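You operate a simulated robot arm through the tools that you are given. There is no shell and no other tool. Be economical: measure what you need, move in short steps, check, and stop when the job is done.

Carry out the task below with a simulated robot arm. There is one attempt and no reset: what you move stays moved.

TASK
Take the silver sleeve and put it in the red bin.

It is judged by the outcome, as a careful person would: the job done as asked, and still so three seconds after it is handed in. It fails if anything else is knocked over, pushed out of place, dropped, spilled or broken.

THE ROBOT
A 7-joint arm with a two-finger parallel gripper, fixed in place. Base frame: the origin is at the foot of the arm, x ahead of it, y to its left, z up; the work surface is at about z = 0. Lengths are in m, angles in rad, forces in N, time in s.
With the tool pointing down near the work surface it reaches from about 0.22 to 0.58 m from the base axis. Its first joint turns from -1.152 to 1.152 rad. Payload 2.5 kg.
Tool frame: the origin (TCP) lies between the finger pads and is the grasp point; the fingertips stand 0.023 m ahead of it; z points along the fingers, y is the line along which they close. The gripper opens to 0.094 m. The fingers are 0.038 m wide and 0.01 m thick; the gripper's body (0.054 by 0.096 m) begins 0.039 m behind the TCP.
Orientation is told as [roll, pitch, yaw] about the base's x, y, z axes, in that order, counted from this pose: with the fingers straight down and closing along the base's y, the tool's x points along the base's -x, its y along +y and its z along -z.

THE INTERFACE
- The arm moves only by the tool jog_arm. Its argument "increments" is a list that holds one entry, the list of rows, each a list of 4 numbers: the shift along the base's x, y, z in units of 40 mm (1.0 is 40 mm), then the turn about the base's z in units of 5 degrees (1.0 is 5 degrees). In form: [[[dx, dy, dz, yaw], ...]]. A call has 1 to 20 rows; each row shifts and turns the commanded pose from where the row before left it. "claw" is the finger opening in m, from 0 to 0.094, set as the call begins (left out, the last holds). A call with a number of a shift or a turn outside -1 to 1 is refused whole. A row lasts 0.2 s, in which the tool goes at most 0.05 m and 0.15 rad; a call with a longer step from one row to the next is refused whole, and so is a gripper value outside its range. A pose out of reach is approached as far as the arm can. The call stops where the force on the tool passes 40 N (or 10 N more than at its start, if that is more) or the arm is blocked; 0.2 s more then pass. The fingers move at their own pace (about 0.108 m/s each) and stop on an object; they squeeze with about 39 N. The grip force told is the motor's: it shows also when the fingers shut on nothing. Time passes only in rows, and 0.2 s behind the last, so rows that do not move let the fingers close. It gives the time, the measured TCP pose, the force on the tool (base axes), the opening and the grip force at its end, in the units of the frame above (readings bear some noise), and new pictures: "views" is both (left out), scene, wrist or none.
- Cameras (640 x 400 px; columns grow to the right, rows downward): "scene" is fixed at [0.0878, -0.3893, 0.5528]; the picture's right is [0.98, -0.19, 0.00], its down [-0.09, -0.48, -0.87] and it looks along [0.17, 0.86, -0.49] (base axes); focal length 364 px, centre (320, 200). "wrist" rides on the gripper at [-0.039, 0, -0.044] in the tool frame; the picture's right is [0.00, -1.00, 0.00], its down [0.97, 0.00, -0.24] and it looks along [0.24, 0.00, 0.97] (tool axes); focal length 218 px, centre (320, 200).
- locate(camera, pixels): for up to 12 pixels [column, row] of the newest picture of that camera ("zoom" is the newest enlarged one), the place [x, y, z] in the base frame of the surface seen there, good to about 0.002 m. No time passes.
- zoom(camera, box): a new picture of the part [left, top, right, bottom] of that camera's present view, enlarged. No time passes.
- close_job(): hands the job in; it is judged then, once.

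Work in short steps. Measure before you move; look again where a grasp or a placing could have gone wrong, and mend it. You have 60 turns and 120 pictures in all, the two below and enlarged ones among them. Open the gripper and draw the arm clear of the work before you hand the job in, unless the task says otherwise; then end with one line.

The tools are called after "Emit:" as a command line: name --argument value ..., lists and objects as JSON in quotes. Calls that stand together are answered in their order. jog_arm: Moves the arm, as the interface text tells. Its arguments: {"type":"object","properties":{"increments":{"type":"array","items":{"type":"array","items":{"type":"array","items":{"type":"number"}}}},"claw":{"type":"number"},"views":{"type":"string","enum":["both","scene","wrist","none"]}},"required":["increments"]} The other tools are called the same way: locate (camera, pixels) gives the place of the surface under pixels of a picture; zoom (camera, box) takes an enlarged picture of a part of a camera's view; close_job () hands the job in.

At the start:

```text
time_s: 0.0
eef_pos: [0.272, 0.3418, 0.2692]
tool_rot: [0.001, -0.002, 0.0]
contact_force: [0.1, 0.5, -0.3]
gripper_width: 0.0941
gripper_force: 0.1
```

scene: 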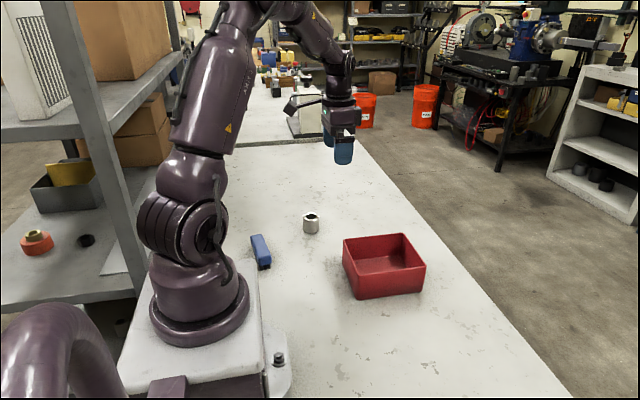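
wrist: 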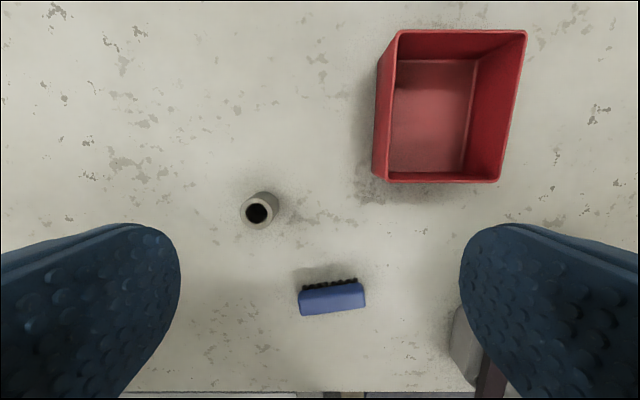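

The silver sleeve shows at about (311,224) in the scene view and (257,211) in the wrist view, with the red bin at its right. I measure both, and the blue object too.

Emit:
locate --camera "wrist" --pixels '[[242, 211], [273, 205], [257, 227], [268, 193], [257, 211], [435, 110], [400, 34], [523, 34], [380, 178], [496, 180], [330, 298], [320, 215]]'

Emit:
zoom --camera "scene" --box '[230, 190, 440, 320]'

Emit:
zoom --camera "wrist" --box '[220, 170, 300, 250]'

```text
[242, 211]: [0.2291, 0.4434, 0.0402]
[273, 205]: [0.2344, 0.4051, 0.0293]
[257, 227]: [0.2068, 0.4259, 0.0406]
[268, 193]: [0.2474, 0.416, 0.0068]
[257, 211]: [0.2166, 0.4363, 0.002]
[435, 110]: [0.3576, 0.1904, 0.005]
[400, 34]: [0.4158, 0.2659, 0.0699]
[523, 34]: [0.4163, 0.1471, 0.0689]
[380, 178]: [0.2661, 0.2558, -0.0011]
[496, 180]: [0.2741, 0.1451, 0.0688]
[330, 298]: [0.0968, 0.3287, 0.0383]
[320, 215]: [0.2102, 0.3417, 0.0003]
```

```text
3.05 times, centred on (335, 255) of scene
```

zoom: 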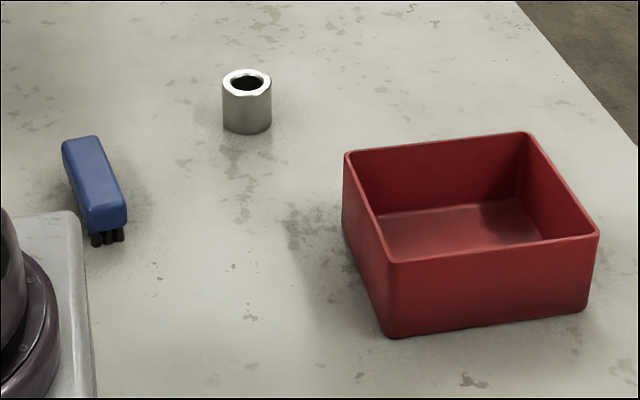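

```text
5.00 times, centred on (260, 210) of wrist
```

zoom: 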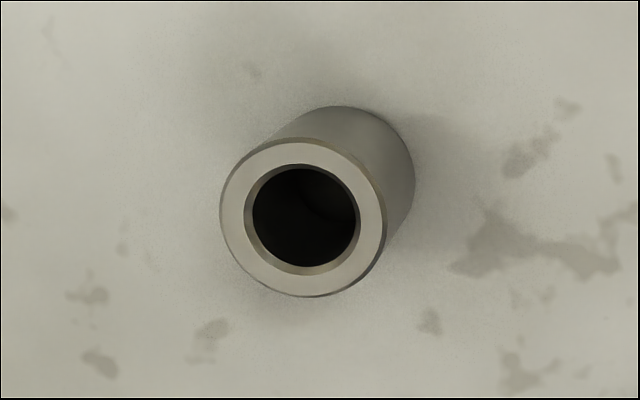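

The top ring of the sleeve is clear in the last zoom; I locate points around it.

Emit:
locate --camera "zoom" --pixels '[[223, 218], [382, 225], [305, 145], [305, 293], [235, 218], [370, 218], [305, 155], [305, 283]]'

```text
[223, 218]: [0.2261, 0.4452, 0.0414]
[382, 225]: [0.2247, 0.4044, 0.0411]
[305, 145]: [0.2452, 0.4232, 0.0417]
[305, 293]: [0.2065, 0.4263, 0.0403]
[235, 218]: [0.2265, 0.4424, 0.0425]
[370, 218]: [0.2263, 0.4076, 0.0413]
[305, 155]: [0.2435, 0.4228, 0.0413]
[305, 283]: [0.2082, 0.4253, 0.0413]
```

The sleeve stands at (0.226, 0.425), 0.041 across and 0.041 tall. I move above it and part of the way down with the fingers open.

Emit:
jog_arm --increments '[[[-0.4, 0.7, 0, 0], [-0.4, 0.7, 0, 0], [-0.35, 0.68, 0, 0], [0, 0, -1, 0], [0, 0, -1, 0], [0, 0, -1, 0], [0, 0, -0.7, 0], [0, 0, 0, 0]]]' --claw 0.094

```text
time_s: 1.8
eef_pos: [0.2293, 0.4255, 0.1208]
tool_rot: [0.003, -0.002, 0.0]
contact_force: [-0.5, -0.2, 0.9]
gripper_width: 0.0941
gripper_force: 0.0
```

scene: 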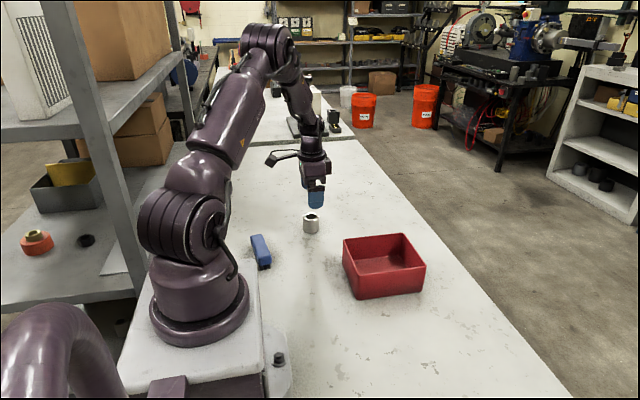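
wrist: 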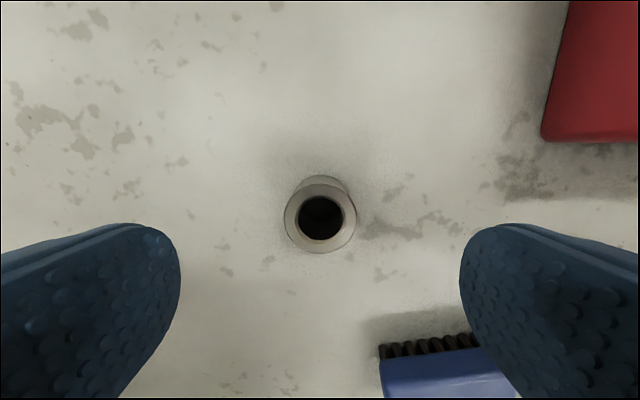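

The sleeve is centred between the fingers at (320,218), and the brush is well clear of them. I go down to about z = 0.029.

Emit:
jog_arm --increments '[[[-0.07, 0, -0.8, 0], [0, 0, -0.8, 0], [0, 0, -0.5, 0], [0, 0, -0.2, 0], [0, 0, 0, 0]]]'

```text
time_s: 3.0
eef_pos: [0.2239, 0.4253, 0.0281]
tool_rot: [0.001, -0.002, 0.001]
contact_force: [-0.2, 0.7, -0.5]
gripper_width: 0.0941
gripper_force: 0.0
```

scene: 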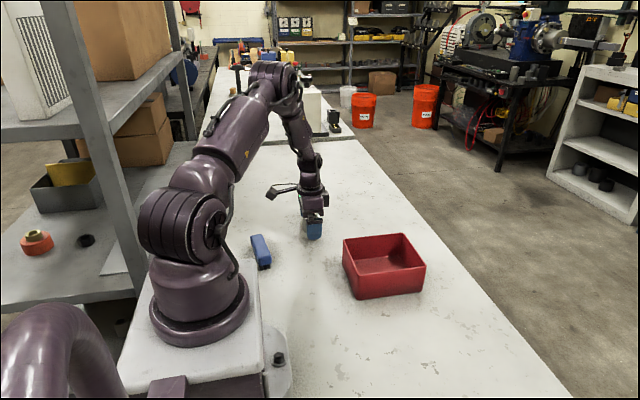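
wrist: 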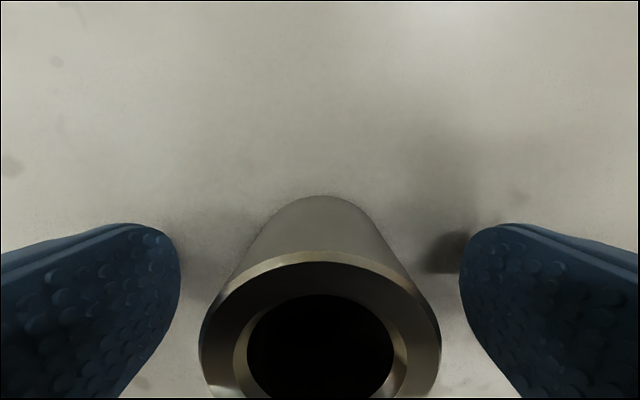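

The sleeve lies between the pads with room on both sides, so I close the fingers.

Emit:
jog_arm --increments '[[[0, 0, 0, 0], [0, 0, 0, 0], [0, 0, 0, 0], [0, 0, 0, 0]]]' --claw 0.02 --views "none"

```text
time_s: 4.0
eef_pos: [0.2244, 0.424, 0.0276]
tool_rot: [0.001, -0.001, 0.0]
contact_force: [0.6, 0.3, 0.4]
gripper_width: 0.0431
gripper_force: 39.3
```

The grip holds at 0.043 m with 39 N. I lift straight up.

Emit:
jog_arm --increments '[[[0, 0, 0.4, 0], [0, 0, 0.8, 0], [0, 0, 0.9, 0], [0, 0, 0.9, 0], [0, 0, 0.9, 0], [0, 0, 0, 0]]]'

```text
time_s: 5.4
eef_pos: [0.2236, 0.4231, 0.1834]
tool_rot: [-0.002, 0.001, -0.001]
contact_force: [0.6, 0.0, -3.2]
gripper_width: 0.0435
gripper_force: 38.7
```

scene: 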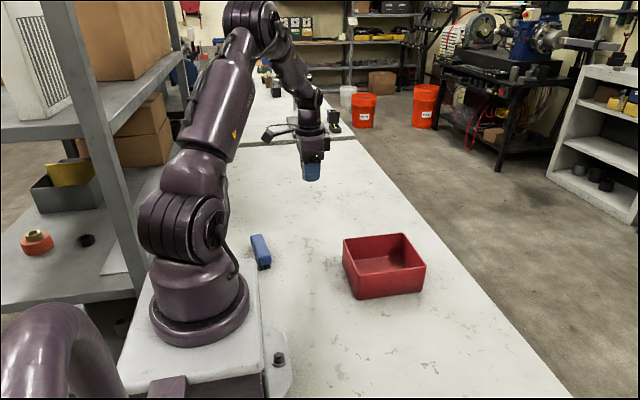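
wrist: 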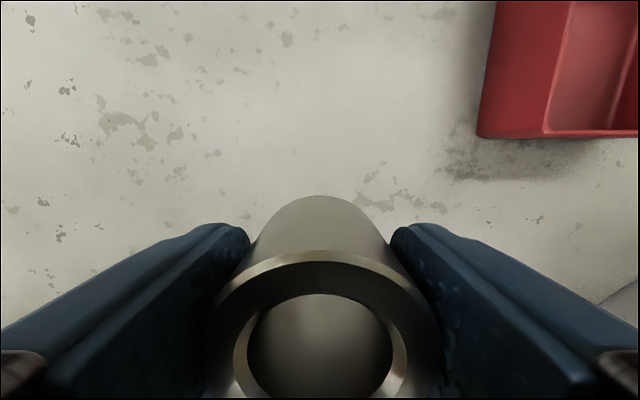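

The sleeve is held in the fingers. The bin rim spans about x 0.27–0.416 and y 0.146–0.266 at z 0.069, so I carry it above the bin's centre (0.345, 0.206).

Emit:
jog_arm --increments '[[[0.436, -0.775, 0, 0], [0.436, -0.775, 0, 0], [0.436, -0.775, 0, 0], [0.436, -0.775, 0, 0], [0.436, -0.775, 0, 0], [0.436, -0.775, 0, 0], [0.436, -0.775, 0, 0], [0, 0, 0, 0], [0, 0, 0, 0]]]'

```text
time_s: 7.4
eef_pos: [0.3438, 0.2083, 0.1854]
tool_rot: [0.001, -0.001, 0.001]
contact_force: [0.5, -0.8, -3.9]
gripper_width: 0.0433
gripper_force: 38.5
```

scene: 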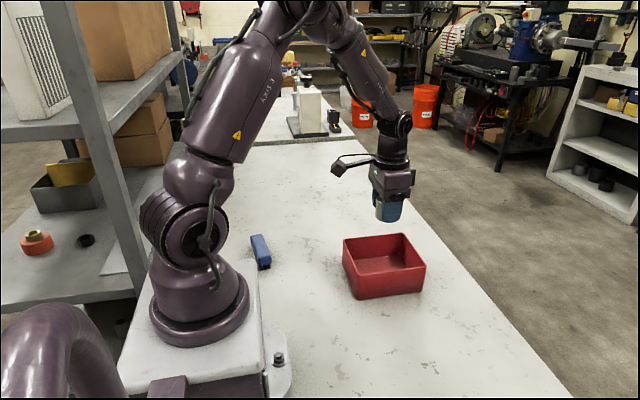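
wrist: 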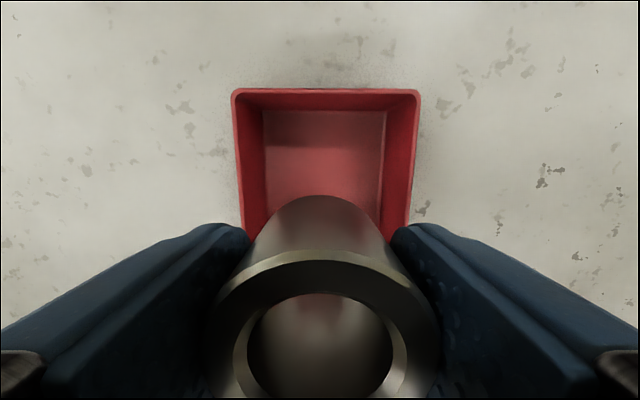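

Emit:
locate --camera "wrist" --pixels '[[237, 150], [415, 150], [270, 150], [380, 150], [326, 93], [326, 120]]'

Emit:
locate --camera "scene" --pixels '[[344, 242], [408, 236], [424, 264], [359, 277], [375, 262]]'

```text
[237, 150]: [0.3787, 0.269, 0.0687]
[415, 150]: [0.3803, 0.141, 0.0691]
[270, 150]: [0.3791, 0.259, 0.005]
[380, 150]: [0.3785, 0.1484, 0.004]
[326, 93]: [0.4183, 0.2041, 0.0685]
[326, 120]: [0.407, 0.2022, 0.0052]
```

```text
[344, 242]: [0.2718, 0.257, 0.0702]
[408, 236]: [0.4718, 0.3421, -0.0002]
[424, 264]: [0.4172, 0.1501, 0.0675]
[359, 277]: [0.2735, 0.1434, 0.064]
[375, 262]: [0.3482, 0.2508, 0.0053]
```

The bin runs from y 0.141 to 0.269, with its floor at z 0.005. I shift 4 mm to centre and lower to about z = 0.037, leaving the sleeve 2–4 mm above the floor.

Emit:
jog_arm --increments '[[[0, -0.1, -0.8, 0], [0, 0, -0.9, 0], [0, 0, -0.8, 0], [0, 0, -0.6, 0], [0, 0, -0.4, 0], [0, 0, -0.2, 0], [0, 0, 0, 0]]]'

```text
time_s: 9.0
eef_pos: [0.344, 0.2056, 0.0378]
tool_rot: [0.004, -0.003, 0.001]
contact_force: [-0.3, -0.4, -2.9]
gripper_width: 0.0435
gripper_force: 39.1
```

scene: 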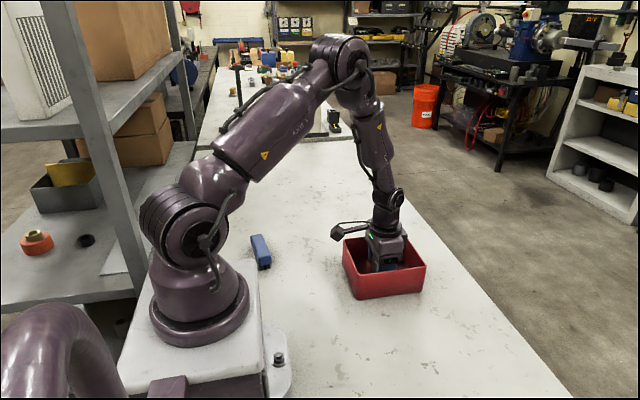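
wrist: 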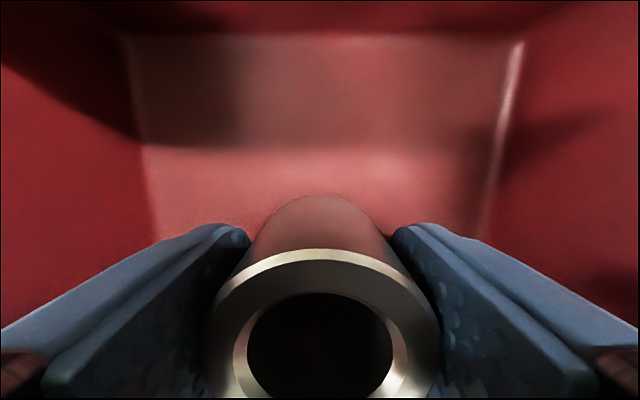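

The sleeve is just over the bin floor. I lower it a few mm more and then release with a partial opening so the fingers stay off the walls.

Emit:
jog_arm --increments '[[[0, 0, -0.08, 0], [0, 0, 0, 0]]]' --views "none"

Emit:
jog_arm --increments '[[[0, 0, 0, 0], [0, 0, 0, 0], [0, 0, 0, 0]]]' --claw 0.064 --views "wrist"

```text
time_s: 9.6
eef_pos: [0.3444, 0.2045, 0.0344]
tool_rot: [0.003, -0.004, 0.001]
contact_force: [-0.3, 0.2, -3.0]
gripper_width: 0.0432
gripper_force: 38.9
```

```text
time_s: 10.4
eef_pos: [0.344, 0.2048, 0.0347]
tool_rot: [0.003, -0.002, 0.0]
contact_force: [0.3, 0.4, 0.2]
gripper_width: 0.0639
gripper_force: 0.0
```

wrist: 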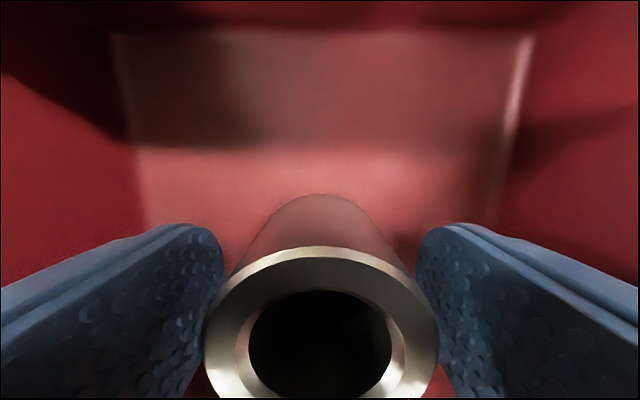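

The sleeve stands free on the bin floor with the fingers off both sides. I draw straight up.

Emit:
jog_arm --increments '[[[0, 0, 0.3, 0], [0, 0, 0.7, 0], [0, 0, 0.9, 0], [0, 0, 0.9, 0], [0, 0, 0.9, 0], [0, 0, 0.9, 0], [0, 0, 0.5, 0], [0, 0, 0, 0]]]'

```text
time_s: 12.2
eef_pos: [0.343, 0.2048, 0.2412]
tool_rot: [0.001, -0.001, 0.0]
contact_force: [0.4, 0.3, 0.6]
gripper_width: 0.0641
gripper_force: 0.0
```

scene: 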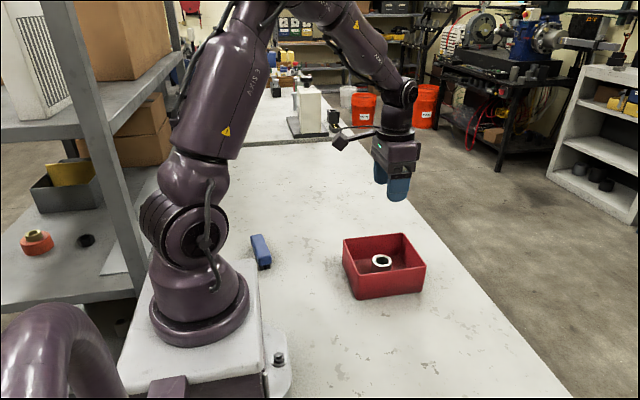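
wrist: 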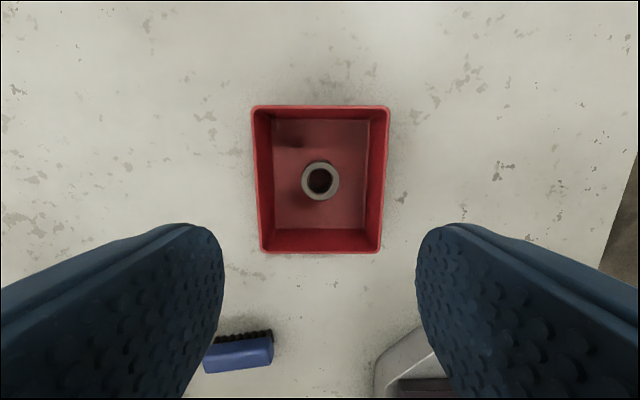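

The sleeve stands in the bin at (381,262). The bin and brush have not moved, and the arm is clear with the fingers open, so I hand in.

Emit:
close_job

```text
The job is handed in.
```

The silver sleeve is standing upright in the red bin, nothing else was moved, and the job is handed in.
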